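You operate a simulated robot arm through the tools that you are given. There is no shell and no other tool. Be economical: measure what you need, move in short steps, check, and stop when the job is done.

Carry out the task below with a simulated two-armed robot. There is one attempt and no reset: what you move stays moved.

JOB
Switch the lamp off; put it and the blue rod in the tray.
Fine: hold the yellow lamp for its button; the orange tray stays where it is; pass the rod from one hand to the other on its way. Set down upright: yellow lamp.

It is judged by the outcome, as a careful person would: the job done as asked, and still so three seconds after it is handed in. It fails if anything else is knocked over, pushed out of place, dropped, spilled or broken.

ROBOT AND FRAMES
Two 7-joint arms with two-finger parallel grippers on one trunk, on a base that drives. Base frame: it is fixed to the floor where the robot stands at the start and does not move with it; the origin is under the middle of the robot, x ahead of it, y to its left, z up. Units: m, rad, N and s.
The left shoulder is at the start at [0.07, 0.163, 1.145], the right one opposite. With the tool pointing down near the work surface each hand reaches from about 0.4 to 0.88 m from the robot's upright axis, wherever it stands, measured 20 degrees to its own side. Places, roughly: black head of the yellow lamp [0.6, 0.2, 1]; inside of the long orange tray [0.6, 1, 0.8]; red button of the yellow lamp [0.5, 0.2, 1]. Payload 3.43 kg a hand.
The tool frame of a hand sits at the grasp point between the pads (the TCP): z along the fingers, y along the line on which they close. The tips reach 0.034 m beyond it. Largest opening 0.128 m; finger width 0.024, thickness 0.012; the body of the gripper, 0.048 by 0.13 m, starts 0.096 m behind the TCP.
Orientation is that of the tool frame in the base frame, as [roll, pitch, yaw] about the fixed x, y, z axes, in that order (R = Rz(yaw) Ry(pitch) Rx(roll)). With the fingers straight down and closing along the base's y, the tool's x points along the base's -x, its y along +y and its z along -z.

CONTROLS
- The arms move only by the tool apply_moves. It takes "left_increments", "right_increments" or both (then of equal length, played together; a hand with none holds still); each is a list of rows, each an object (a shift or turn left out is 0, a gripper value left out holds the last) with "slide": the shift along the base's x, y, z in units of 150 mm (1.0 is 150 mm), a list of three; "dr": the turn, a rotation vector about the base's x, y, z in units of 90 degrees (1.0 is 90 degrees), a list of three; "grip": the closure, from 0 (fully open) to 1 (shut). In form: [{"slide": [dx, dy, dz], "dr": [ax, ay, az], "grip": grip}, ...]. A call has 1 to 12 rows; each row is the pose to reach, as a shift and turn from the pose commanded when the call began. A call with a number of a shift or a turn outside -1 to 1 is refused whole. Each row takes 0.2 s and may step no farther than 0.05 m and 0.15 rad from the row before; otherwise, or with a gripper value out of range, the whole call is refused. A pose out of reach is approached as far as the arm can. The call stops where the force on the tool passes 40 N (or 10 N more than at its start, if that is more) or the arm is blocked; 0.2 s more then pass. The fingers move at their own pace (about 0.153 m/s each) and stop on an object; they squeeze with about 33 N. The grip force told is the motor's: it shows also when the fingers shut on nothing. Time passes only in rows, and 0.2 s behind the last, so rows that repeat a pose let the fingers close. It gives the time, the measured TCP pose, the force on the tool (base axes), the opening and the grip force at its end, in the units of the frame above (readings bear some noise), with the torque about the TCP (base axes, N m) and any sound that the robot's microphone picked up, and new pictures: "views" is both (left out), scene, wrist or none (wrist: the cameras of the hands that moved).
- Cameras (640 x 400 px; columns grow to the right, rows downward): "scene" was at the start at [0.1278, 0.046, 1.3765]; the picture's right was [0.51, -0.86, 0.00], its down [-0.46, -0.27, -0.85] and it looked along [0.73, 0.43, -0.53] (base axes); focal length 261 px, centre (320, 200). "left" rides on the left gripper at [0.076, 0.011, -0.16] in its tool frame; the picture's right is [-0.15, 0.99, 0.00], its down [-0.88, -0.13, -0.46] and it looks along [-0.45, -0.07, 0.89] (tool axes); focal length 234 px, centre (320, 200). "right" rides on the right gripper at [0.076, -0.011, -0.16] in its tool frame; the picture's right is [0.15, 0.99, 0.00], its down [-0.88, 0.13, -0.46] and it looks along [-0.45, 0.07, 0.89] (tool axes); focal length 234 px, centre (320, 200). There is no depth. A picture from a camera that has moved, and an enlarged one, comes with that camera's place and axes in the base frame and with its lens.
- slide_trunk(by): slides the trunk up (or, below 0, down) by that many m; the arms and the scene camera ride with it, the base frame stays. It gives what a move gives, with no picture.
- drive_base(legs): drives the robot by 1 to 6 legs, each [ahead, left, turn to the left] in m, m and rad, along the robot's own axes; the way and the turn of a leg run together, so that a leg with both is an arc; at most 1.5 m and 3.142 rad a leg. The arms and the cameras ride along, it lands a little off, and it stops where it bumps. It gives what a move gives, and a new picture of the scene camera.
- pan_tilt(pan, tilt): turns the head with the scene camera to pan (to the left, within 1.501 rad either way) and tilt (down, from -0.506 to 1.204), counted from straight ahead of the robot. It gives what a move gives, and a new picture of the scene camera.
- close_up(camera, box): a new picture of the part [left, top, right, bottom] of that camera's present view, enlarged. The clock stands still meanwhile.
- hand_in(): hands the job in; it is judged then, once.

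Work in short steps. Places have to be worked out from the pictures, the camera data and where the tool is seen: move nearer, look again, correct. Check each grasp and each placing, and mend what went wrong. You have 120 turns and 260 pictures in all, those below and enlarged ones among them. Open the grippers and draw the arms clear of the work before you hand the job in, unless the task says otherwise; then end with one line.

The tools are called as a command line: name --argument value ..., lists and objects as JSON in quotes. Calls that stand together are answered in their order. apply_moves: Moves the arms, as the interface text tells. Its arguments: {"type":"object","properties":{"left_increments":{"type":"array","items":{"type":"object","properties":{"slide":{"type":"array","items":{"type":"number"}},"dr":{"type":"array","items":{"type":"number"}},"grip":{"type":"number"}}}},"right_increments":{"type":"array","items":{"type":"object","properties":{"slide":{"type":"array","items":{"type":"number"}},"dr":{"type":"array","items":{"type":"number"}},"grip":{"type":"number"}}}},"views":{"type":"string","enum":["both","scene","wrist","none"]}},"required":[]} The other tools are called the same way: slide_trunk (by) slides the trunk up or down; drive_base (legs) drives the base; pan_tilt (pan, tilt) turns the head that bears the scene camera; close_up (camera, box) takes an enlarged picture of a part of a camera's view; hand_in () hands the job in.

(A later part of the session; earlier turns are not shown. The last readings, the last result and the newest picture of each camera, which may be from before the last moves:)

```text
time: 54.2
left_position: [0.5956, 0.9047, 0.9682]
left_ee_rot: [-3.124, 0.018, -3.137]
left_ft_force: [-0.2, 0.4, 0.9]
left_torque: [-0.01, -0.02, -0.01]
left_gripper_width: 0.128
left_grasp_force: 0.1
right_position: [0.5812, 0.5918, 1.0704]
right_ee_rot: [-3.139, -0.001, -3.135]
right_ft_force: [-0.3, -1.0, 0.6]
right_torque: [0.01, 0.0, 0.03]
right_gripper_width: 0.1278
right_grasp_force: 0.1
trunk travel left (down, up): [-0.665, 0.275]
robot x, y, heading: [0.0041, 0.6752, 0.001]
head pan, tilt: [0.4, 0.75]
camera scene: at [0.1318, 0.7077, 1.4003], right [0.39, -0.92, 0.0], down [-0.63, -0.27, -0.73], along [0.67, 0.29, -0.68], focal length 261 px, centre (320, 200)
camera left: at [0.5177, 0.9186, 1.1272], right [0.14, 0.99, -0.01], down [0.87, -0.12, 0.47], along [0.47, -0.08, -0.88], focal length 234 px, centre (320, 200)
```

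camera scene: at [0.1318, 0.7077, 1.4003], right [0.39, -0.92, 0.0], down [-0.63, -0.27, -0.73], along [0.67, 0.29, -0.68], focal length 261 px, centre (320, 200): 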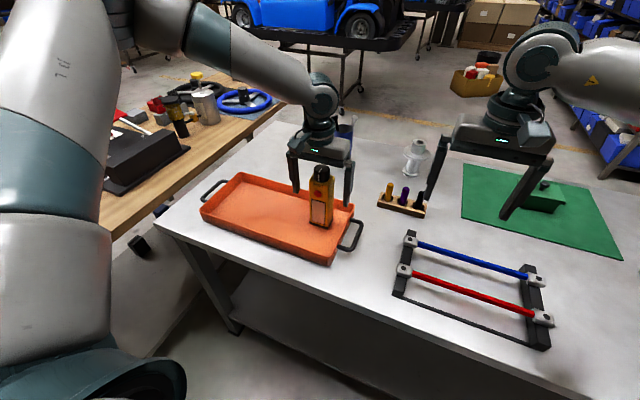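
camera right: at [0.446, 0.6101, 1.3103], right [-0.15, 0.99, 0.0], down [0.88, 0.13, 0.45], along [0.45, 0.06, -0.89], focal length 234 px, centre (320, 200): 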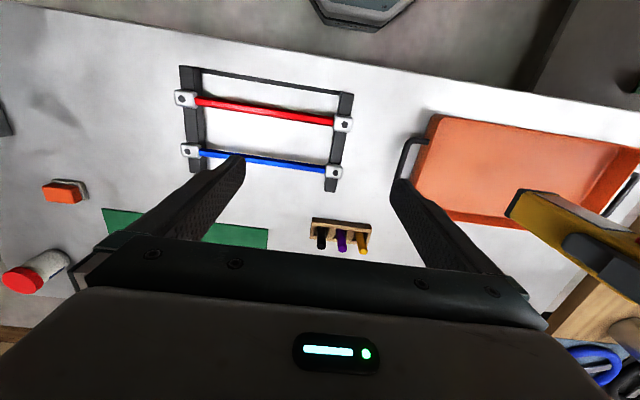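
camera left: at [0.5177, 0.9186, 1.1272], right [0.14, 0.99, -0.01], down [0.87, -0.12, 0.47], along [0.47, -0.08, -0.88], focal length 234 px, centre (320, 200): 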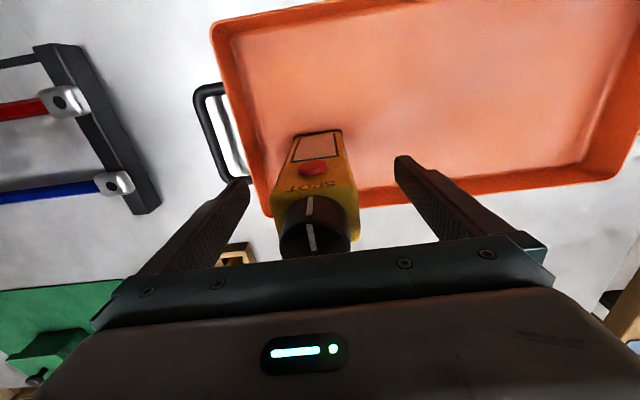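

The lamp stands upright in the tray. I raise the left hand straight up and meanwhile turn the right hand 90° (camera outward) for the rod.

apply_moves --left_increments '[{"slide": [0, 0, 0.2]}, {"slide": [0, 0, 0.4]}, {"slide": [0, 0, 0.6]}, {"slide": [0, 0, 0.8]}, {"slide": [0, 0, 1.0]}, {"slide": [0, 0, 1.0]}, {"slide": [0, 0, 1.0]}, {"slide": [0, 0, 1.0]}, {"slide": [0, 0, 1.0]}, {"slide": [0, 0, 1.0]}, {"slide": [0, 0, 1.0]}]' --right_increments '[{"slide": [0, -0.1, 0.0], "dr": [0, 0, 0.09]}, {"slide": [0, -0.2, 0.0], "dr": [0, 0, 0.18]}, {"slide": [0, -0.3, 0.0], "dr": [0, 0, 0.27]}, {"slide": [0, -0.4, 0.0], "dr": [0, 0, 0.36]}, {"slide": [0, -0.5, 0.0], "dr": [0, 0, 0.45]}, {"slide": [0, -0.6, 0.0], "dr": [0, 0, 0.54]}, {"slide": [0, -0.7, 0.0], "dr": [0, 0, 0.63]}, {"slide": [0, -0.75, 0.0], "dr": [0, 0, 0.72]}, {"slide": [0, -0.8, 0.0], "dr": [0, 0, 0.81]}, {"slide": [0, -0.8, 0.0], "dr": [0, 0, 0.9]}, {"slide": [0, -0.8, 0.0], "dr": [0, 0, 0.99]}]' --views "both"

```text
time: 56.6
left_position: [0.5932, 0.9054, 1.119]
left_ee_rot: [-3.122, 0.018, -3.136]
left_ft_force: [0.0, 0.6, 0.1]
left_torque: [-0.07, 0.0, -0.01]
left_gripper_width: 0.128
left_grasp_force: 0.0
right_position: [0.464, 0.5208, 1.0819]
right_ee_rot: [-3.134, -0.004, -1.662]
right_ft_force: [-1.0, 0.7, 0.7]
right_torque: [-0.06, -0.01, -0.02]
right_gripper_width: 0.1279
right_grasp_force: 0.2
right hand out of reach, approached as far as the arm can: row 8, 9, 10, 11
trunk travel left (down, up): [-0.665, 0.275]
robot x, y, heading: [0.0064, 0.6697, 0.002]
head pan, tilt: [0.4, 0.75]
camera scene: at [0.13, 0.7099, 1.4005], right [0.39, -0.92, 0.0], down [-0.63, -0.27, -0.73], along [0.67, 0.29, -0.68], focal length 261 px, centre (320, 200)
camera right: at [0.4674, 0.4429, 1.2421], right [-1.0, -0.06, -0.01], down [-0.05, 0.89, 0.45], along [-0.02, 0.45, -0.89], focal length 234 px, centre (320, 200)
camera left: at [0.5152, 0.92, 1.2769], right [0.14, 0.99, -0.02], down [0.87, -0.12, 0.47], along [0.47, -0.08, -0.88], focal length 234 px, centre (320, 200)
```

scene: 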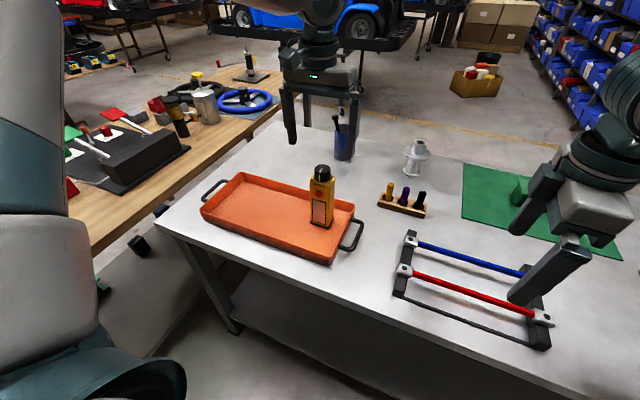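
right: 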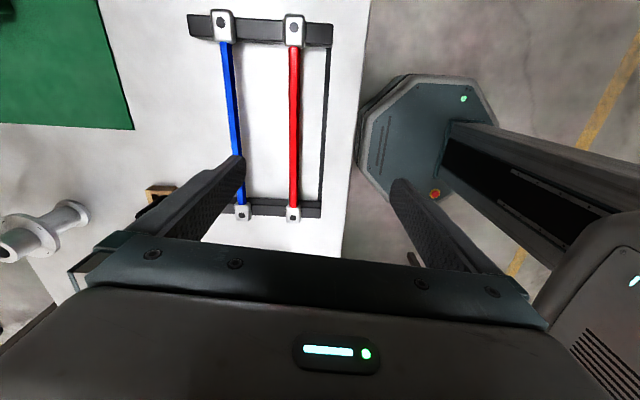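
left: 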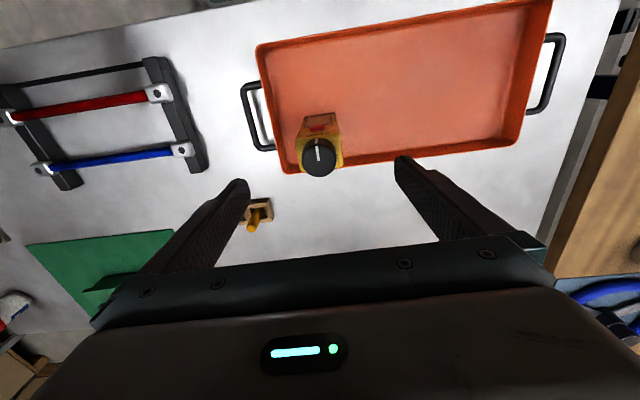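

The right hand is turned about 85°, but hit a limit in x. I lower it somewhat while moving to x≈0.59 above the rod's right part.

apply_moves --right_increments '[{"slide": [0.2, -0.1, -0.1]}, {"slide": [0.4, -0.2, -0.2]}, {"slide": [0.6, -0.3, -0.3]}, {"slide": [0.8, -0.3, -0.4]}, {"slide": [0.86, -0.3, -0.4]}]' --views "wrist"

```text
time: 57.8
left_position: [0.5956, 0.9047, 1.1183]
left_ee_rot: [-3.125, 0.017, -3.136]
left_ft_force: [0.6, 0.5, 0.0]
left_torque: [-0.01, 0.01, 0.03]
left_gripper_width: 0.128
left_grasp_force: 0.0
right_position: [0.4675, 0.5218, 1.0648]
right_ee_rot: [-3.136, 0.0, -1.665]
right_ft_force: [0.3, -0.7, -0.1]
right_torque: [0.01, 0.02, -0.02]
right_gripper_width: 0.1278
right_grasp_force: 0.2
right hand out of reach, approached as far as the arm can: row 1, 2, 3, 4, 5
trunk travel left (down, up): [-0.665, 0.275]
robot x, y, heading: [0.0081, 0.6722, 0.009]
head pan, tilt: [0.4, 0.75]
camera right: at [0.4709, 0.4443, 1.2242], right [-1.0, -0.05, -0.01], down [-0.05, 0.89, 0.45], along [-0.02, 0.45, -0.89], focal length 234 px, centre (320, 200)
```

right: 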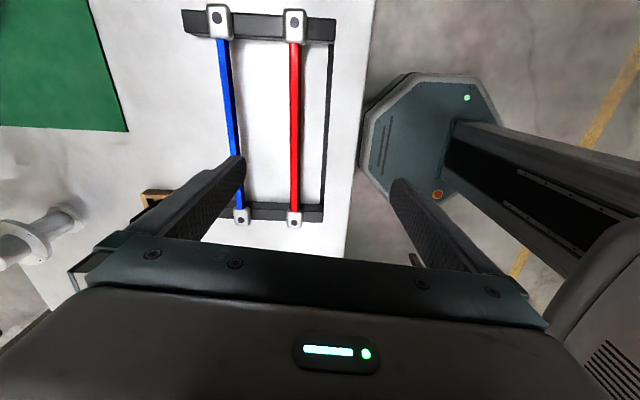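

This yaw direction runs into a joint limit, so I turn the right hand back and try the opposite 90° turn.

apply_moves --right_increments '[{"slide": [0.02, 0, 0.0], "dr": [0, 0, -0.095]}, {"slide": [0.04, -0.0, 0.0], "dr": [0, 0, -0.19]}, {"slide": [0.1, -0.0, 0.0], "dr": [0, 0, -0.285]}, {"slide": [0.2, 0, 0.0], "dr": [0, 0, -0.38]}, {"slide": [0.3, 0, 0.0], "dr": [0, 0, -0.475]}, {"slide": [0.4, 0, 0.0], "dr": [0, 0, -0.57]}, {"slide": [0.5, 0, 0.0], "dr": [0, 0, -0.665]}, {"slide": [0.6, -0.0, 0.0], "dr": [0, 0, -0.76]}, {"slide": [0.7, -0.1, 0.0], "dr": [0, 0, -0.855]}, {"slide": [0.8, -0.2, 0.0], "dr": [0, 0, -0.95]}]' --views "none"

apply_moves --right_increments '[{"slide": [0, 0, 0.0], "dr": [0, 0, -0.095]}, {"slide": [0, -0.0, 0.0], "dr": [0, 0, -0.19]}, {"slide": [0, -0.0, 0.0], "dr": [0, 0, -0.285]}, {"slide": [0, 0, 0.0], "dr": [0, 0, -0.38]}, {"slide": [0, 0, 0.0], "dr": [0, 0, -0.475]}, {"slide": [0, 0, 0.0], "dr": [0, 0, -0.57]}, {"slide": [0, 0, 0.0], "dr": [0, 0, -0.665]}, {"slide": [0, -0.0, 0.0], "dr": [0, 0, -0.76]}, {"slide": [0, 0, 0.0], "dr": [0, 0, -0.855]}, {"slide": [0, 0, 0.0], "dr": [0, 0, -0.94]}]' --views "both"

```text
time: 60.0
left_position: [0.5941, 0.9046, 1.1192]
left_ee_rot: [-3.123, 0.015, -3.135]
left_ft_force: [-0.4, -0.9, 0.1]
left_torque: [0.0, -0.01, 0.0]
left_gripper_width: 0.1281
left_grasp_force: 0.1
right_position: [0.5944, 0.4868, 1.0702]
right_ee_rot: [-3.137, -0.002, 3.125]
right_ft_force: [0.1, 0.7, 0.1]
right_torque: [-0.02, 0.02, -0.03]
right_gripper_width: 0.1276
right_grasp_force: 0.0
trunk travel left (down, up): [-0.665, 0.275]
robot x, y, heading: [0.0055, 0.672, 0.008]
head pan, tilt: [0.4, 0.75]
```

```text
time: 62.2
left_position: [0.5949, 0.9049, 1.1178]
left_ee_rot: [-3.124, 0.018, -3.136]
left_ft_force: [-0.2, -0.3, 0.0]
left_torque: [0.06, 0.02, 0.0]
left_gripper_width: 0.1278
left_grasp_force: 0.0
right_position: [0.594, 0.4877, 1.0684]
right_ee_rot: [-3.134, -0.002, 1.649]
right_ft_force: [-0.5, -1.3, 0.1]
right_torque: [-0.01, 0.02, -0.01]
right_gripper_width: 0.1278
right_grasp_force: 0.0
trunk travel left (down, up): [-0.665, 0.275]
robot x, y, heading: [0.0059, 0.672, 0.009]
head pan, tilt: [0.4, 0.75]
camera scene: at [0.1318, 0.7076, 1.4003], right [0.39, -0.92, 0.0], down [-0.63, -0.27, -0.73], along [0.67, 0.29, -0.68], focal length 261 px, centre (320, 200)
camera right: at [0.5789, 0.5613, 1.2288], right [0.98, 0.22, -0.01], down [0.2, -0.87, 0.45], along [0.1, -0.44, -0.89], focal length 234 px, centre (320, 200)
```

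scene: 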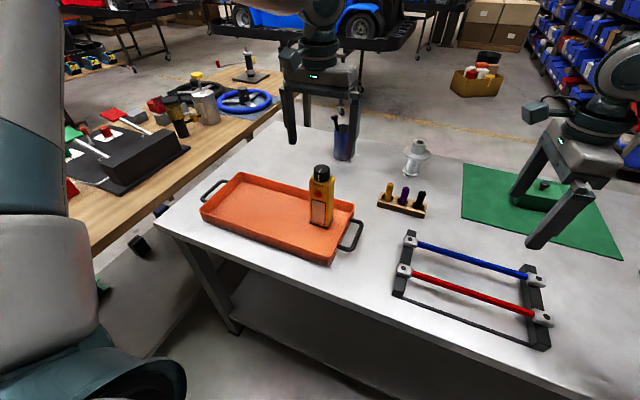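
right: 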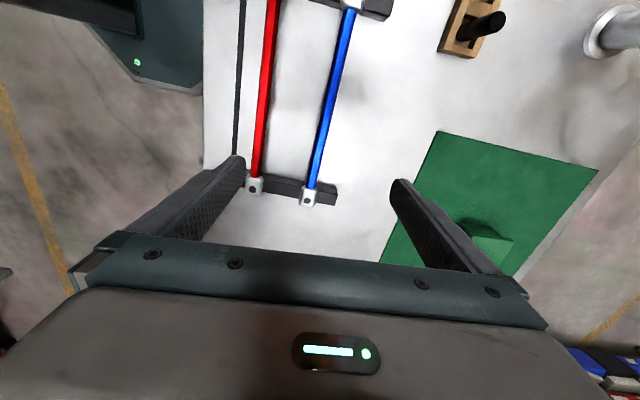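

This turn works. The blue rod runs along y at x≈0.595, y 0.407–0.640. I look closer at its end mountings to see what holds it.

close_up --camera "right" --box '[270, 150, 370, 220]'

close_up --camera "scene" --box '[385, 215, 565, 355]'

close_up --camera "scene" --box '[390, 220, 450, 300]'

```text
5.71 times, centred on (320, 185) of right
camera zoom: at [0.5789, 0.5613, 1.2288], right [0.98, 0.22, -0.01], down [0.2, -0.87, 0.45], along [0.1, -0.44, -0.89], focal length 1338 px, centre (320, 286)
```

zoom: 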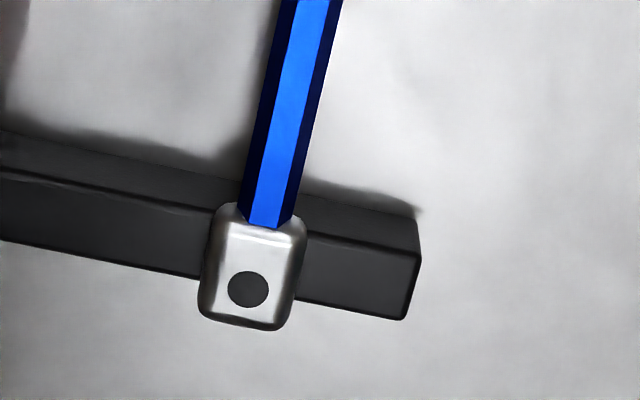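

```text
2.86 times, centred on (475, 285) of scene
camera zoom: at [0.1318, 0.7076, 1.4003], right [0.39, -0.92, 0.0], down [-0.63, -0.27, -0.73], along [0.67, 0.29, -0.68], focal length 746 px, centre (-123, -43)
```

zoom: 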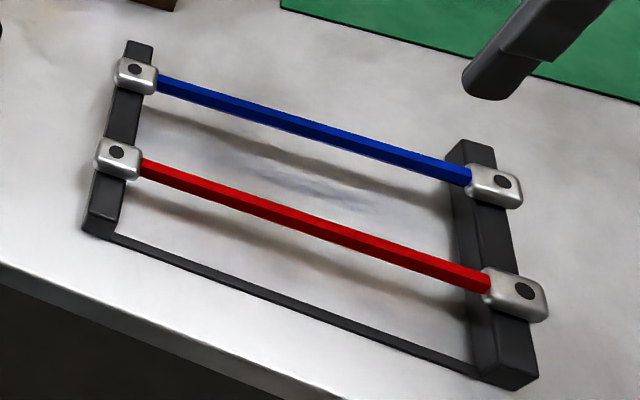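

```text
5.00 times, centred on (420, 260) of scene
camera zoom: at [0.1318, 0.7076, 1.4003], right [0.39, -0.92, 0.0], down [-0.63, -0.27, -0.73], along [0.67, 0.29, -0.68], focal length 1305 px, centre (-180, -100)
```

zoom: 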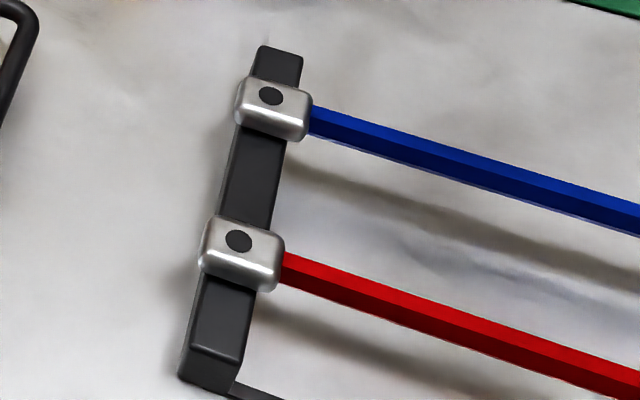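

The metal end blocks belong to the rod and rest on the rails. I tilt the right hand (wrist outward) to leave room for the left later, half close it to stay clear of the red rod, and lower to just above the blue rod at y≈0.455.

apply_moves --right_increments '[{"slide": [0.0, -0.04, -0.1], "dr": [0.08, 0, -0.015], "grip": 0.5}, {"slide": [0.0, -0.08, -0.25], "dr": [0.16, 0, -0.03], "grip": 0.5}, {"slide": [0.0, -0.15, -0.4], "dr": [0.22, 0, -0.04], "grip": 0.5}, {"slide": [0.01, -0.22, -0.55], "dr": [0.28, 0, -0.05], "grip": 0.5}, {"slide": [0.01, -0.22, -0.7], "dr": [0.28, 0, -0.05], "grip": 0.5}]' --views "both"

```text
time: 63.4
left_position: [0.5951, 0.9046, 1.1173]
left_ee_rot: [-3.124, 0.017, -3.136]
left_ft_force: [0.1, -0.3, 0.7]
left_torque: [-0.02, -0.02, 0.0]
left_gripper_width: 0.1282
left_grasp_force: 0.0
right_position: [0.5946, 0.4544, 0.9649]
right_ee_rot: [3.131, -0.442, 1.574]
right_ft_force: [-0.4, 1.1, -0.4]
right_torque: [0.02, 0.0, 0.02]
right_gripper_width: 0.0638
right_grasp_force: 0.1
trunk travel left (down, up): [-0.665, 0.275]
robot x, y, heading: [0.0029, 0.6744, 0.004]
head pan, tilt: [0.4, 0.75]
camera scene: at [0.1322, 0.7082, 1.4003], right [0.39, -0.92, 0.0], down [-0.63, -0.27, -0.73], along [0.67, 0.29, -0.68], focal length 261 px, centre (320, 200)
camera right: at [0.5832, 0.4535, 1.1422], right [0.99, 0.13, 0.07], down [0.13, -0.99, 0.04], along [0.08, -0.03, -1.0], focal length 234 px, centre (320, 200)
```

scene: 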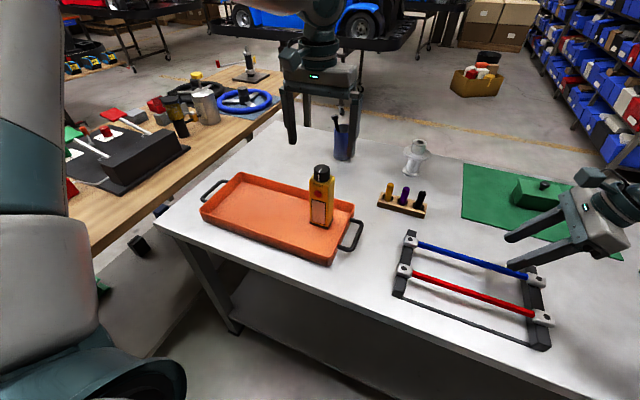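
right: 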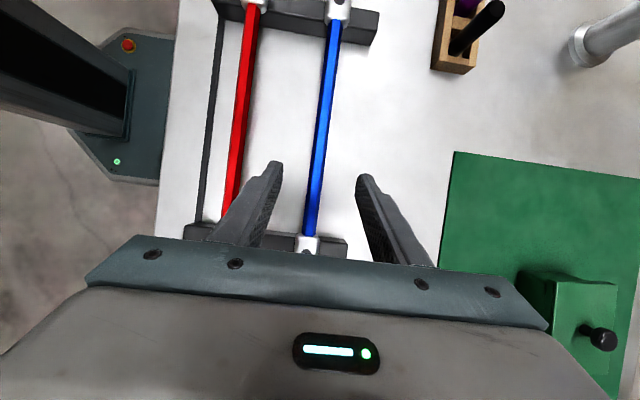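

The rod lies between the fingers. I lower to z≈0.895.

apply_moves --right_increments '[{"slide": [0.0, 0, -0.2]}, {"slide": [0.0, 0, -0.35]}, {"slide": [0.0, 0, -0.46]}]' --views "wrist"

close_up --camera "scene" --box '[460, 200, 620, 330]'

```text
time: 64.2
left_position: [0.5949, 0.9048, 1.1181]
left_ee_rot: [-3.124, 0.017, -3.137]
left_ft_force: [-0.3, 0.2, 0.4]
left_torque: [-0.03, 0.01, 0.01]
left_gripper_width: 0.1281
left_grasp_force: 0.2
right_position: [0.594, 0.4535, 0.8962]
right_ee_rot: [3.129, -0.439, 1.575]
right_ft_force: [-0.5, -0.2, 0.3]
right_torque: [-0.02, 0.01, -0.05]
right_gripper_width: 0.0639
right_grasp_force: 0.0
trunk travel left (down, up): [-0.665, 0.275]
robot x, y, heading: [0.0038, 0.6726, 0.006]
head pan, tilt: [0.4, 0.75]
camera right: at [0.5816, 0.4526, 1.0734], right [0.99, 0.13, 0.07], down [0.13, -0.99, 0.04], along [0.08, -0.03, -1.0], focal length 234 px, centre (320, 200)
```

right: 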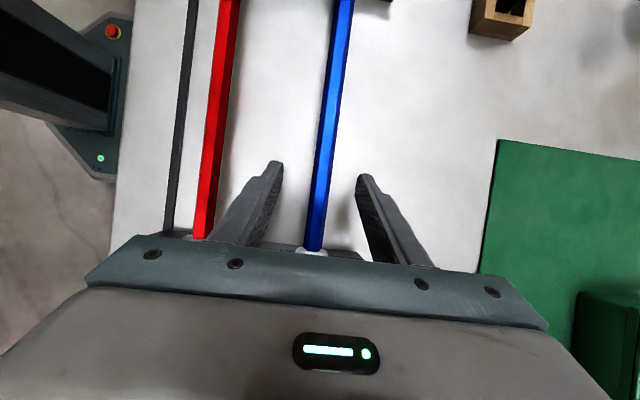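

```text
3.08 times, centred on (540, 265) of scene
camera zoom: at [0.1318, 0.7073, 1.4004], right [0.39, -0.92, 0.0], down [-0.63, -0.27, -0.73], along [0.67, 0.29, -0.68], focal length 803 px, centre (-357, 0)
```

zoom: 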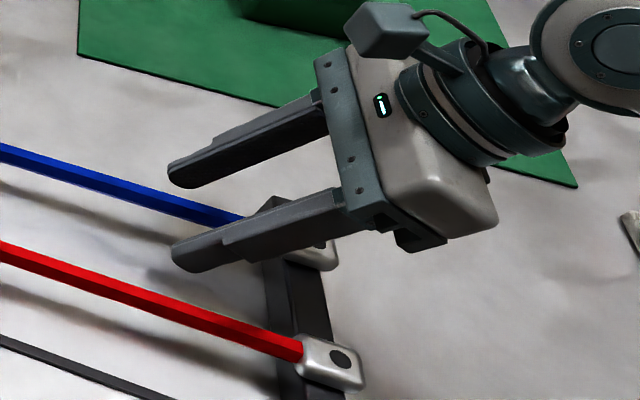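

The fingers straddle the blue rod, clear of the red one. I close the right gripper.

apply_moves --right_increments '[{"grip": 0.7}, {"grip": 1}, {"grip": 1}, {"grip": 1}]' --views "wrist"

```text
time: 65.2
left_position: [0.5955, 0.9043, 1.1191]
left_ee_rot: [-3.125, 0.018, -3.134]
left_ft_force: [0.5, 0.2, 0.8]
left_torque: [0.0, -0.01, 0.0]
left_gripper_width: 0.128
left_grasp_force: 0.1
right_position: [0.5935, 0.4532, 0.8967]
right_ee_rot: [3.129, -0.441, 1.574]
right_ft_force: [0.1, 0.1, 0.2]
right_torque: [0.19, 0.01, -0.02]
right_gripper_width: 0.0133
right_grasp_force: 33.4
trunk travel left (down, up): [-0.665, 0.275]
robot x, y, heading: [0.0079, 0.6748, 0.005]
head pan, tilt: [0.4, 0.75]
camera right: at [0.5817, 0.4528, 1.0738], right [0.99, 0.13, 0.07], down [0.13, -0.99, 0.04], along [0.08, -0.03, -1.0], focal length 234 px, centre (320, 200)
```

right: 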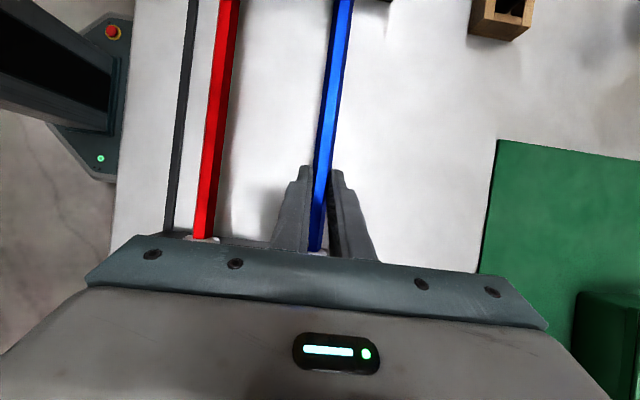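

Gripped (13 mm). I lift slowly by ~12 mm first and check that only the rod comes.

apply_moves --right_increments '[{"slide": [0, 0, 0.03]}, {"slide": [0, 0, 0.06]}, {"slide": [0, 0, 0.1]}]' --views "none"

close_up --camera "scene" --box '[385, 215, 565, 355]'

```text
time: 66.0
left_position: [0.5932, 0.9052, 1.1191]
left_ee_rot: [-3.124, 0.017, -3.135]
left_ft_force: [-0.1, 0.2, -0.5]
left_torque: [-0.02, 0.04, 0.02]
left_gripper_width: 0.1279
left_grasp_force: 0.1
right_position: [0.5947, 0.4541, 0.9099]
right_ee_rot: [3.129, -0.442, 1.574]
right_ft_force: [-0.3, 0.1, 0.3]
right_torque: [0.0, -0.04, -0.04]
right_gripper_width: 0.0144
right_grasp_force: 0.3
trunk travel left (down, up): [-0.665, 0.275]
robot x, y, heading: [0.0031, 0.6749, 0.008]
head pan, tilt: [0.4, 0.75]
```

```text
2.86 times, centred on (475, 285) of scene
camera zoom: at [0.1316, 0.7077, 1.4004], right [0.39, -0.92, 0.0], down [-0.63, -0.27, -0.73], along [0.67, 0.29, -0.68], focal length 746 px, centre (-123, -43)
```

zoom: 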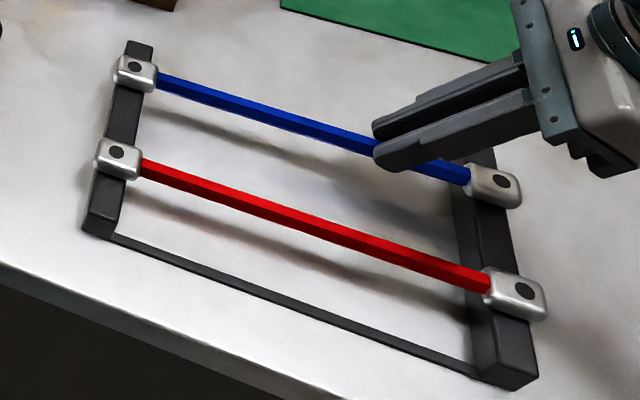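

Grip force reads near zero; I re-close without moving and read again.

apply_moves --right_increments '[{"grip": 1}, {"grip": 1}, {"grip": 1}]' --views "wrist"

close_up --camera "right" --box '[240, 140, 400, 260]'

```text
time: 66.8
left_position: [0.5945, 0.9044, 1.1172]
left_ee_rot: [-3.125, 0.018, -3.137]
left_ft_force: [-0.3, 0.1, 0.2]
left_torque: [0.02, 0.0, 0.0]
left_gripper_width: 0.1278
left_grasp_force: 0.1
right_position: [0.5951, 0.4534, 0.9107]
right_ee_rot: [3.129, -0.442, 1.574]
right_ft_force: [1.5, 0.4, 3.0]
right_torque: [0.35, -0.01, -0.17]
right_gripper_width: 0.0132
right_grasp_force: 32.3
trunk travel left (down, up): [-0.665, 0.275]
robot x, y, heading: [0.0074, 0.6762, 0.006]
head pan, tilt: [0.4, 0.75]
camera right: at [0.5827, 0.4536, 1.0876], right [0.99, 0.13, 0.07], down [0.13, -0.99, 0.04], along [0.08, -0.03, -1.0], focal length 234 px, centre (320, 200)
```

right: 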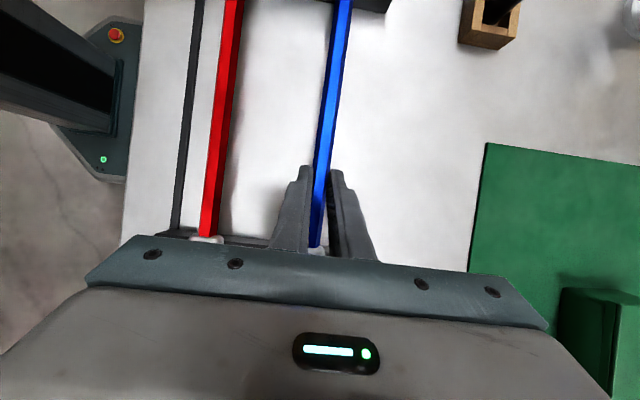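

```text
3.33 times, centred on (320, 200) of right
camera zoom: at [0.5827, 0.4536, 1.0876], right [0.99, 0.13, 0.07], down [0.13, -0.99, 0.04], along [0.08, -0.03, -1.0], focal length 781 px, centre (320, 200)
```

zoom: 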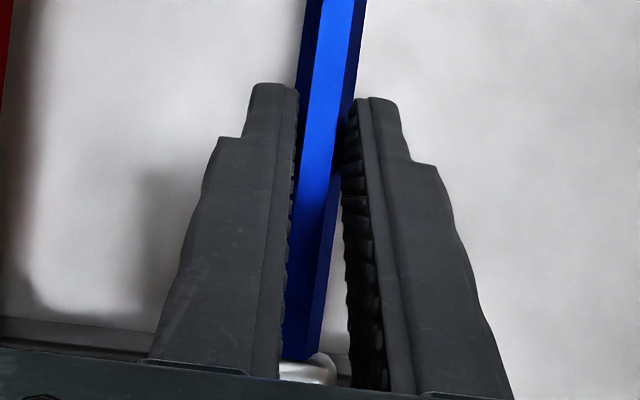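

The rod did not follow; it slipped or is held on the rails. I reopen slightly, go back down, close firmly and lift with the grip commanded in every row.

apply_moves --right_increments '[{"grip": 0.7}, {"grip": 0.7}, {"slide": [0, 0, -0.06], "grip": 0.7}, {"slide": [0, 0, -0.11], "grip": 0.7}, {"slide": [0, 0, -0.11], "grip": 1}, {"slide": [0, 0, -0.11], "grip": 1}, {"slide": [0, 0, -0.11], "grip": 1}]' --views "none"

apply_moves --right_increments '[{"slide": [0, 0, 0.01], "grip": 1}, {"slide": [0, 0, 0.02], "grip": 1}, {"slide": [0, 0, 0.03], "grip": 1}]' --views "none"

close_up --camera "scene" --box '[385, 215, 565, 355]'

```text
time: 68.4
left_position: [0.5941, 0.9033, 1.1187]
left_ee_rot: [-3.125, 0.019, -3.136]
left_ft_force: [0.3, 0.8, 0.2]
left_torque: [-0.03, 0.01, -0.04]
left_gripper_width: 0.1279
left_grasp_force: 0.1
right_position: [0.5956, 0.4538, 0.8926]
right_ee_rot: [3.129, -0.442, 1.574]
right_ft_force: [0.5, -0.1, 0.1]
right_torque: [0.16, 0.03, -0.14]
right_gripper_width: 0.0133
right_grasp_force: 33.0
trunk travel left (down, up): [-0.665, 0.275]
robot x, y, heading: [0.0045, 0.6751, 0.009]
head pan, tilt: [0.4, 0.75]
```

```text
time: 69.2
left_position: [0.5955, 0.9044, 1.1191]
left_ee_rot: [-3.124, 0.017, -3.136]
left_ft_force: [-0.1, -0.5, -0.2]
left_torque: [-0.02, 0.0, 0.0]
left_gripper_width: 0.128
left_grasp_force: 0.0
right_position: [0.5957, 0.4543, 0.8987]
right_ee_rot: [3.131, -0.443, 1.575]
right_ft_force: [-0.8, -0.4, -1.9]
right_torque: [-0.15, 0.01, 0.0]
right_gripper_width: 0.0134
right_grasp_force: 33.2
trunk travel left (down, up): [-0.665, 0.275]
robot x, y, heading: [0.002, 0.6746, 0.006]
head pan, tilt: [0.4, 0.75]
```

```text
2.86 times, centred on (475, 285) of scene
camera zoom: at [0.1319, 0.7076, 1.4003], right [0.39, -0.92, 0.0], down [-0.63, -0.27, -0.73], along [0.67, 0.29, -0.68], focal length 746 px, centre (-123, -43)
```

zoom: 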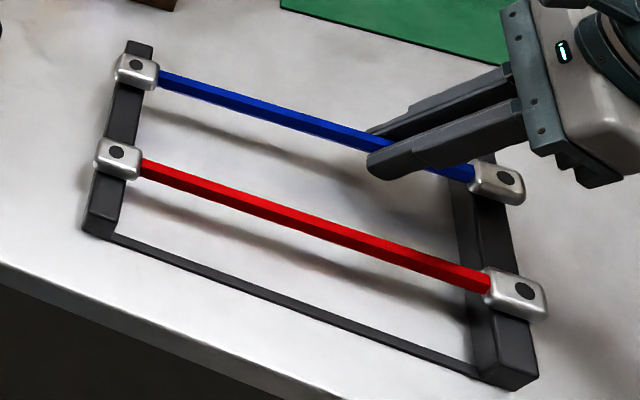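

Now the rod rises (both blocks moved, −1.9 N). I keep lifting gently with grip held.

apply_moves --right_increments '[{"slide": [0, 0, 0.03], "grip": 1}, {"slide": [0, 0, 0.07], "grip": 1}, {"slide": [0, 0, 0.12], "grip": 1}, {"slide": [0, 0, 0.18], "grip": 1}]' --views "scene"

close_up --camera "scene" --box '[385, 215, 565, 355]'

```text
time: 70.2
left_position: [0.594, 0.9047, 1.118]
left_ee_rot: [-3.123, 0.017, -3.137]
left_ft_force: [0.3, 0.4, -0.6]
left_torque: [0.03, 0.03, 0.01]
left_gripper_width: 0.1281
left_grasp_force: 0.1
right_position: [0.5956, 0.4546, 0.9242]
right_ee_rot: [3.128, -0.443, 1.576]
right_ft_force: [-0.3, 0.4, -1.1]
right_torque: [-0.12, 0.0, -0.01]
right_gripper_width: 0.0133
right_grasp_force: 32.8
trunk travel left (down, up): [-0.665, 0.275]
robot x, y, heading: [0.0045, 0.6784, 0.008]
head pan, tilt: [0.4, 0.75]
camera scene: at [0.1318, 0.7077, 1.4003], right [0.39, -0.92, 0.0], down [-0.63, -0.27, -0.73], along [0.67, 0.29, -0.68], focal length 261 px, centre (320, 200)
```

scene: 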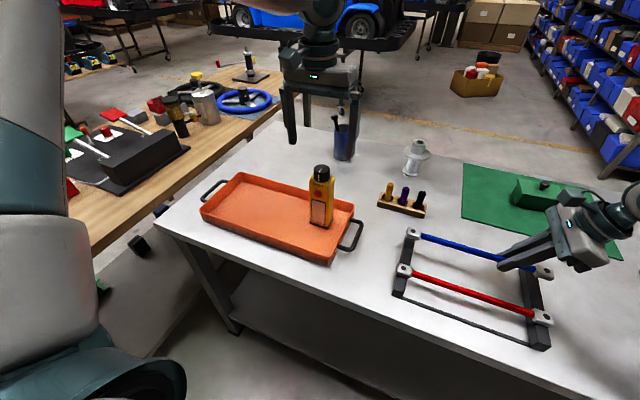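

```text
2.86 times, centred on (475, 285) of scene
camera zoom: at [0.1318, 0.7077, 1.4003], right [0.39, -0.92, 0.0], down [-0.63, -0.27, -0.73], along [0.67, 0.29, -0.68], focal length 746 px, centre (-123, -43)
```

zoom: 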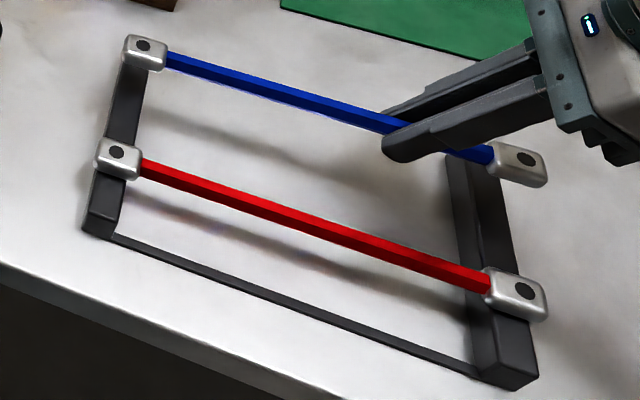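

The rod is free and level. I lift it to z≈1.03, and turn the left hand +90° meanwhile (mirror of the right's good direction).

apply_moves --right_increments '[{"slide": [0, 0, 0.1], "grip": 1}, {"slide": [0, 0, 0.2], "grip": 1}, {"slide": [0, 0, 0.3], "grip": 1}, {"slide": [0, 0, 0.4], "grip": 1}, {"slide": [0, 0, 0.5], "grip": 1}, {"slide": [0, 0, 0.6], "grip": 1}, {"slide": [0, 0, 0.7], "grip": 1}, {"slide": [0, 0, 0.7], "grip": 1}, {"slide": [0, 0, 0.7], "grip": 1}, {"slide": [0, 0, 0.7], "grip": 1}, {"slide": [0, 0, 0.7], "grip": 1}]' --left_increments '[{"slide": [0, 0, 0.0], "dr": [0, 0, 0.09]}, {"dr": [0, 0, 0.18]}, {"dr": [0, 0, 0.27]}, {"dr": [0, 0, 0.36]}, {"dr": [0, 0, 0.45]}, {"dr": [0, 0, 0.54]}, {"dr": [0, 0, 0.63]}, {"dr": [0, 0, 0.72]}, {"dr": [0, 0, 0.81]}, {"dr": [0, 0, 0.9]}, {"dr": [0, 0, 0.99]}]' --views "both"

```text
time: 72.6
left_position: [0.5973, 0.9053, 1.1198]
left_ee_rot: [-3.124, 0.018, -1.577]
left_ft_force: [0.4, -0.3, 0.6]
left_torque: [-0.03, -0.02, 0.0]
left_gripper_width: 0.128
left_grasp_force: 0.1
right_position: [0.5952, 0.4535, 1.0311]
right_ee_rot: [3.13, -0.441, 1.574]
right_ft_force: [-0.4, 0.4, -2.9]
right_torque: [-0.11, 0.0, 0.0]
right_gripper_width: 0.0133
right_grasp_force: 32.9
trunk travel left (down, up): [-0.665, 0.275]
robot x, y, heading: [0.0048, 0.6731, 0.011]
head pan, tilt: [0.4, 0.75]
camera scene: at [0.132, 0.7075, 1.4003], right [0.39, -0.92, 0.0], down [-0.63, -0.27, -0.73], along [0.67, 0.29, -0.68], focal length 261 px, centre (320, 200)
camera right: at [0.5826, 0.4531, 1.2072], right [0.99, 0.13, 0.07], down [0.13, -0.99, 0.04], along [0.08, -0.03, -1.0], focal length 234 px, centre (320, 200)
camera left: at [0.5826, 0.8264, 1.2778], right [-0.99, 0.15, -0.01], down [0.13, 0.87, 0.47], along [0.09, 0.47, -0.88], focal length 234 px, centre (320, 200)
```

scene: 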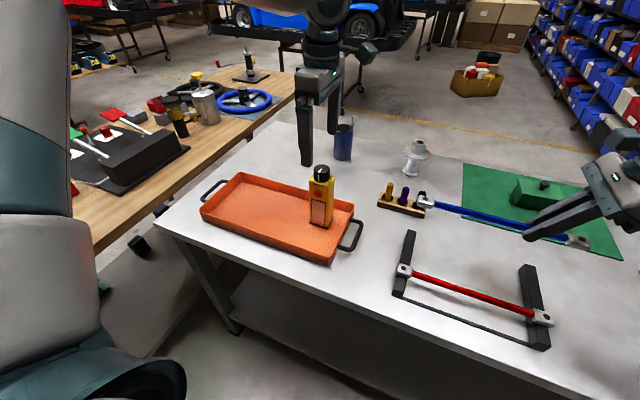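
right: 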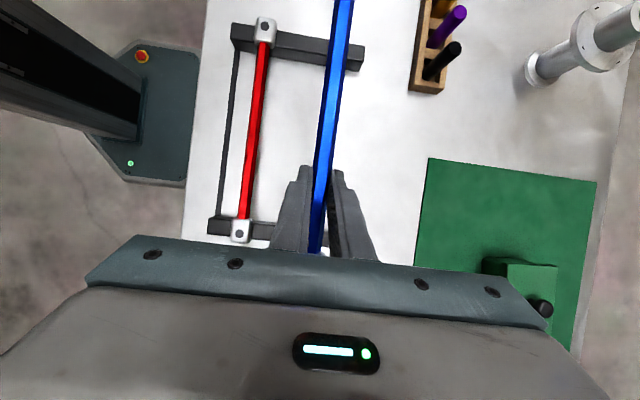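
left: 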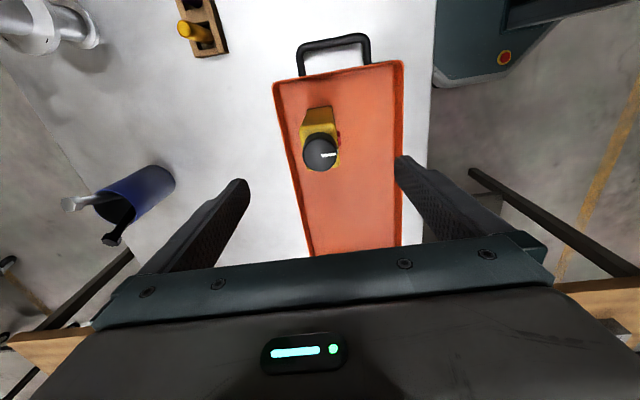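

Both are free. I bring the right hand with the rod 0.14 m left, and the left hand 0.14 m right above it, staying clear of the lamp.

apply_moves --right_increments '[{"slide": [0, 0.2, 0], "grip": 1}, {"slide": [0, 0.4, 0], "grip": 1}, {"slide": [0, 0.6, 0], "grip": 1}, {"slide": [0, 0.8, 0], "grip": 1}, {"slide": [0, 0.95, 0], "grip": 1}]' --left_increments '[{"slide": [0, -0.2, 0]}, {"slide": [0, -0.4, 0]}, {"slide": [0, -0.6, 0]}, {"slide": [0, -0.8, 0]}, {"slide": [0, -0.97, 0]}]' --views "both"

```text
time: 73.8
left_position: [0.5839, 0.833, 1.1195]
left_ee_rot: [-3.122, 0.017, -1.582]
left_ft_force: [-0.3, -0.5, 0.6]
left_torque: [-0.03, 0.02, -0.02]
left_gripper_width: 0.1281
left_grasp_force: 0.1
left hand out of reach, approached as far as the arm can: row 3, 4, 5
right_position: [0.5971, 0.5985, 1.0294]
right_ee_rot: [3.131, -0.44, 1.572]
right_ft_force: [0.3, 0.4, -1.3]
right_torque: [-0.13, 0.03, -0.01]
right_gripper_width: 0.0135
right_grasp_force: 32.6
trunk travel left (down, up): [-0.665, 0.275]
robot x, y, heading: [0.0037, 0.6763, 0.01]
head pan, tilt: [0.4, 0.75]
camera scene: at [0.1331, 0.7086, 1.4001], right [0.39, -0.92, 0.0], down [-0.63, -0.27, -0.73], along [0.67, 0.29, -0.68], focal length 261 px, centre (320, 200)
camera right: at [0.5837, 0.5982, 1.2065], right [0.99, 0.13, 0.07], down [0.13, -0.99, 0.04], along [0.08, -0.03, -1.0], focal length 234 px, centre (320, 200)
camera left: at [0.5703, 0.754, 1.2781], right [-0.99, 0.16, -0.01], down [0.13, 0.87, 0.47], along [0.09, 0.46, -0.88], focal length 234 px, centre (320, 200)
```

scene: 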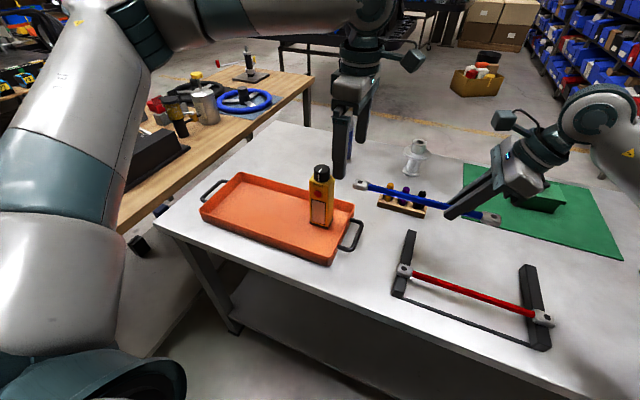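
right: 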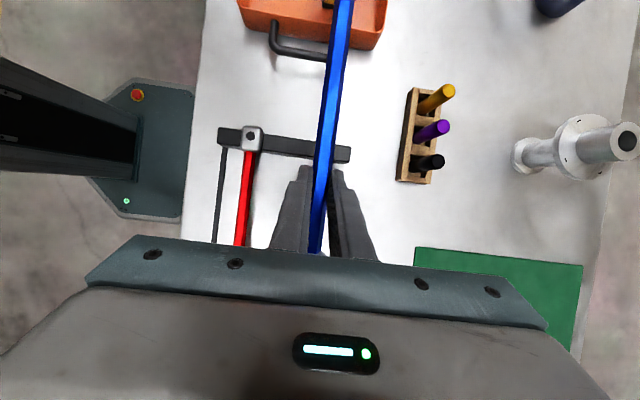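
left: 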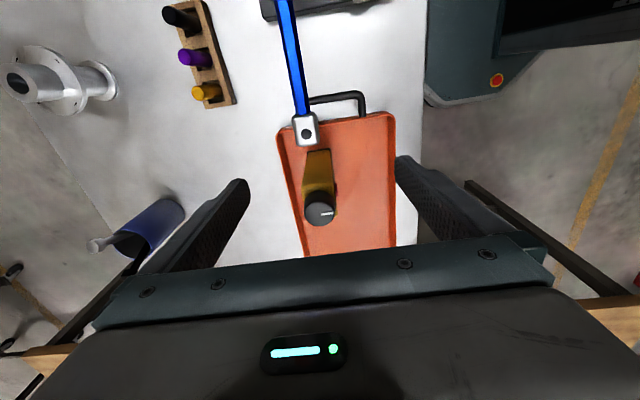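

The left hand's inward limit is near y=0.83. To keep the pass away from the lamp I drive 0.2 m right with both hands high.

drive_base --legs '[[0, -0.2, 0]]'

apply_moves --right_increments '[{"slide": [0, 0.2, 0], "grip": 1}, {"slide": [0, 0.4, 0], "grip": 1}, {"slide": [0, 0.5, 0], "grip": 1}]' --left_increments '[{"slide": [0.0, 0.05, 0]}, {"slide": [0.05, 0.1, 0]}, {"slide": [0.07, 0.1, 0]}]' --views "both"

```text
time: 75.4
left_position: [0.5836, 0.6318, 1.1209]
left_ee_rot: [-3.124, 0.017, -1.579]
left_ft_force: [-0.5, -0.4, 0.2]
left_torque: [0.04, 0.04, -0.02]
left_gripper_width: 0.1279
left_grasp_force: 0.1
right_position: [0.5964, 0.4002, 1.0302]
right_ee_rot: [3.129, -0.44, 1.574]
right_ft_force: [-0.2, -0.5, -2.3]
right_torque: [-0.12, -0.02, 0.01]
right_gripper_width: 0.0135
right_grasp_force: 32.9
trunk travel left (down, up): [-0.665, 0.275]
robot x, y, heading: [0.0024, 0.4746, 0.005]
head pan, tilt: [0.4, 0.75]
camera scene: at [0.133, 0.509, 1.4003], right [0.39, -0.92, 0.0], down [-0.63, -0.27, -0.73], along [0.67, 0.29, -0.68], focal length 261 px, centre (320, 200)
```

scene: 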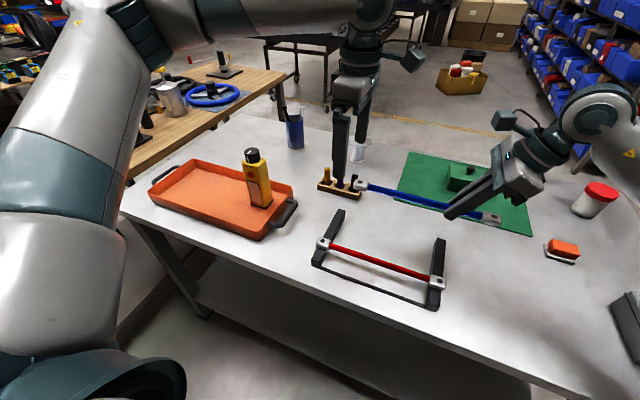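

```text
time: 76.2
left_position: [0.5947, 0.6483, 1.1204]
left_ee_rot: [-3.123, 0.015, -1.58]
left_ft_force: [-0.2, -0.4, -1.0]
left_torque: [-0.03, 0.04, -0.02]
left_gripper_width: 0.1279
left_grasp_force: 0.0
right_position: [0.5951, 0.4756, 1.0303]
right_ee_rot: [3.13, -0.442, 1.575]
right_ft_force: [-0.4, 0.0, -1.9]
right_torque: [-0.13, -0.01, 0.02]
right_gripper_width: 0.0135
right_grasp_force: 33.1
trunk travel left (down, up): [-0.665, 0.275]
robot x, y, heading: [0.008, 0.4748, 0.006]
head pan, tilt: [0.4, 0.75]
camera scene: at [0.133, 0.5084, 1.4003], right [0.39, -0.92, 0.0], down [-0.63, -0.27, -0.73], along [0.67, 0.29, -0.68], focal length 261 px, centre (320, 200)
camera right: at [0.583, 0.4741, 1.2072], right [0.99, 0.13, 0.07], down [0.13, -0.99, 0.04], along [0.08, -0.03, -1.0], focal length 234 px, centre (320, 200)
camera left: at [0.5808, 0.5701, 1.2791], right [-0.99, 0.16, -0.02], down [0.13, 0.87, 0.47], along [0.09, 0.46, -0.88], focal length 234 px, centre (320, 200)
```

scene: 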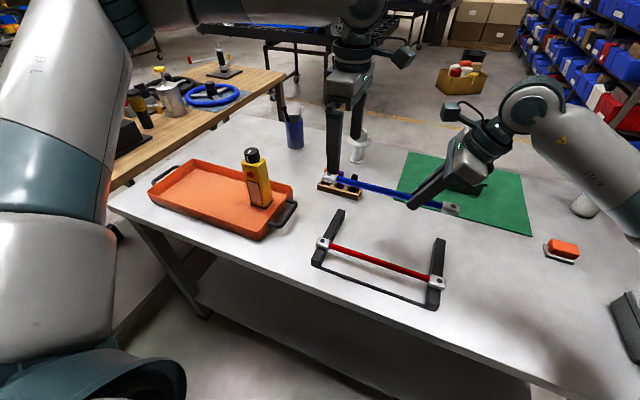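
right: 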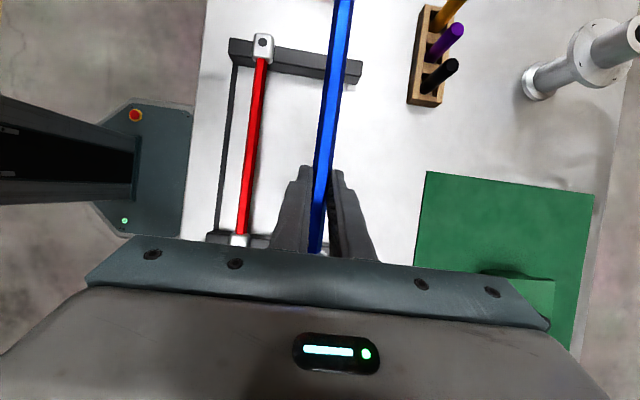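
left: 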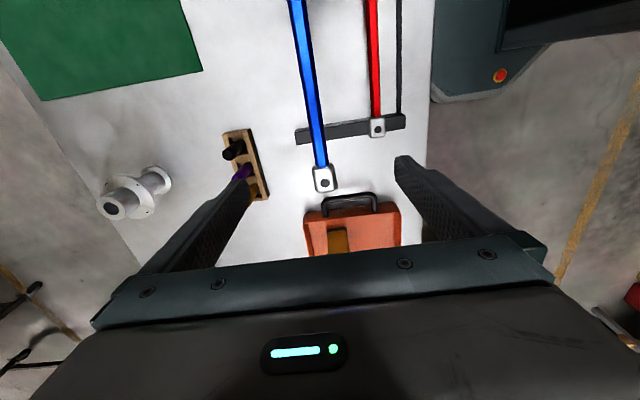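

The rod's left end block begins at y≈0.675 after a small shift; I move the right hand 1 cm left and lower the left hand so the rod sits near its fingertips (TCP ≈ z 1.047).

apply_moves --right_increments '[{"slide": [0, 0.04, 0], "grip": 1}, {"slide": [0, 0.07, 0], "grip": 1}, {"slide": [0, 0.07, 0], "grip": 1}, {"slide": [0, 0.07, 0], "grip": 1}]' --left_increments '[{"slide": [0.02, -0.01, -0.05]}, {"slide": [0.04, -0.02, -0.15]}, {"slide": [0.04, -0.02, -0.25]}, {"slide": [0.04, -0.02, -0.35]}]' --views "both"

```text
time: 77.2
left_position: [0.6004, 0.6445, 1.0677]
left_ee_rot: [-3.125, 0.015, -1.58]
left_ft_force: [-0.3, 0.3, -0.3]
left_torque: [-0.03, -0.02, -0.04]
left_gripper_width: 0.1279
left_grasp_force: 0.0
right_position: [0.5963, 0.4862, 1.0298]
right_ee_rot: [3.132, -0.439, 1.574]
right_ft_force: [-1.1, -0.3, -2.4]
right_torque: [-0.14, 0.01, -0.03]
right_gripper_width: 0.0132
right_grasp_force: 32.7
trunk travel left (down, up): [-0.665, 0.275]
robot x, y, heading: [0.0085, 0.4756, 0.007]
head pan, tilt: [0.4, 0.75]
camera scene: at [0.1335, 0.5091, 1.4003], right [0.39, -0.92, 0.0], down [-0.63, -0.27, -0.73], along [0.67, 0.29, -0.68], focal length 261 px, centre (320, 200)
camera right: at [0.5843, 0.485, 1.2069], right [0.99, 0.13, 0.07], down [0.13, -0.99, 0.04], along [0.08, -0.03, -1.0], focal length 234 px, centre (320, 200)
camera left: at [0.5871, 0.5662, 1.2258], right [-0.99, 0.16, -0.02], down [0.13, 0.87, 0.47], along [0.09, 0.46, -0.88], focal length 234 px, centre (320, 200)
```

scene: 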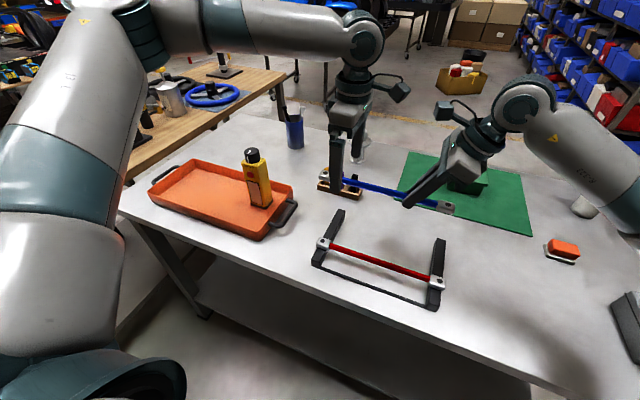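
right: 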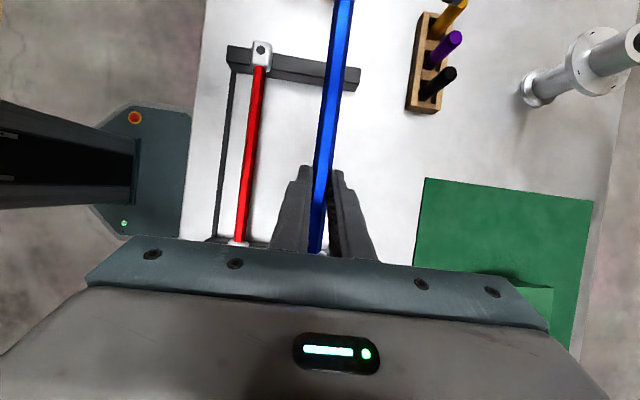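
left: 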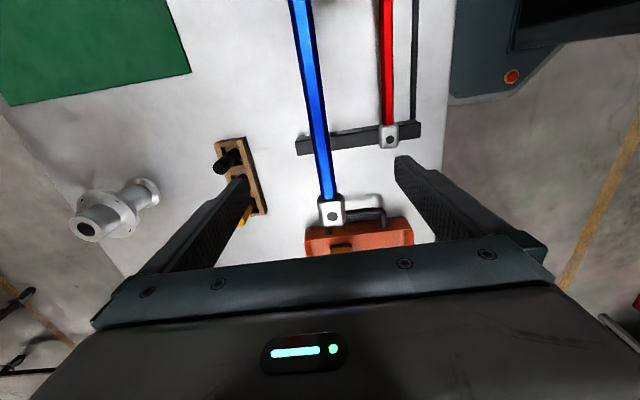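

The rod is centred between the left fingers and cameras keep clear of each other. I lower the last 2 cm.

apply_moves --left_increments '[{"slide": [0, 0, -0.07]}, {"slide": [0, 0, -0.14]}]' --views "none"

close_up --camera "scene" --box '[300, 60, 480, 220]'

close_up --camera "left" --box '[220, 120, 440, 270]'

```text
time: 77.8
left_position: [0.6011, 0.645, 1.0452]
left_ee_rot: [-3.125, 0.015, -1.58]
left_ft_force: [0.6, 0.6, -0.1]
left_torque: [0.0, 0.04, 0.03]
left_gripper_width: 0.128
left_grasp_force: 0.0
right_position: [0.5969, 0.4853, 1.0297]
right_ee_rot: [3.129, -0.44, 1.574]
right_ft_force: [-0.5, 0.1, -2.1]
right_torque: [-0.12, 0.0, 0.0]
right_gripper_width: 0.0132
right_grasp_force: 32.9
trunk travel left (down, up): [-0.665, 0.275]
robot x, y, heading: [0.0047, 0.4744, 0.01]
head pan, tilt: [0.4, 0.75]
```

```text
2.50 times, centred on (390, 140) of scene
camera zoom: at [0.1332, 0.509, 1.4003], right [0.39, -0.92, 0.0], down [-0.63, -0.27, -0.73], along [0.67, 0.29, -0.68], focal length 653 px, centre (145, 350)
```

zoom: 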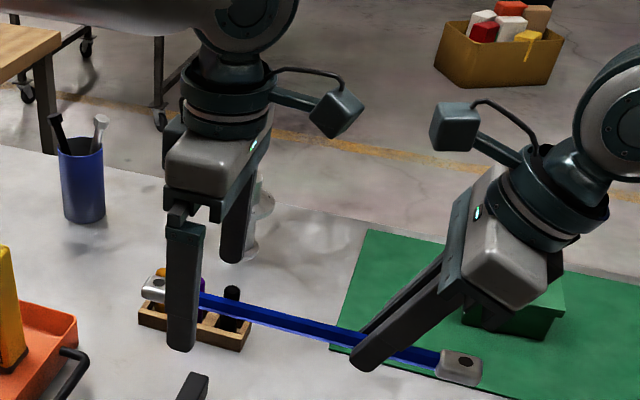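

```text
2.67 times, centred on (330, 195) of left
camera zoom: at [0.5862, 0.567, 1.2045], right [-0.99, 0.16, -0.02], down [0.13, 0.87, 0.47], along [0.09, 0.46, -0.88], focal length 624 px, centre (293, 213)
```

zoom: 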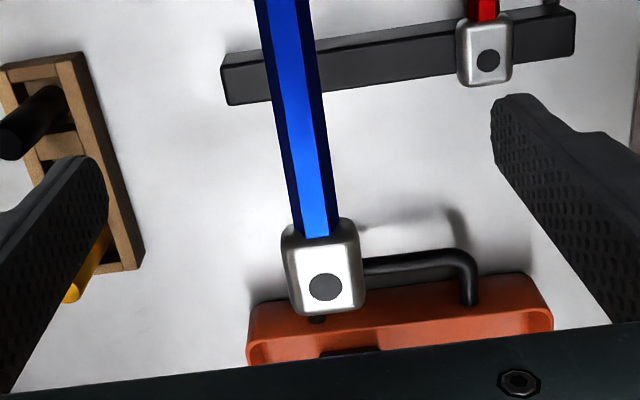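

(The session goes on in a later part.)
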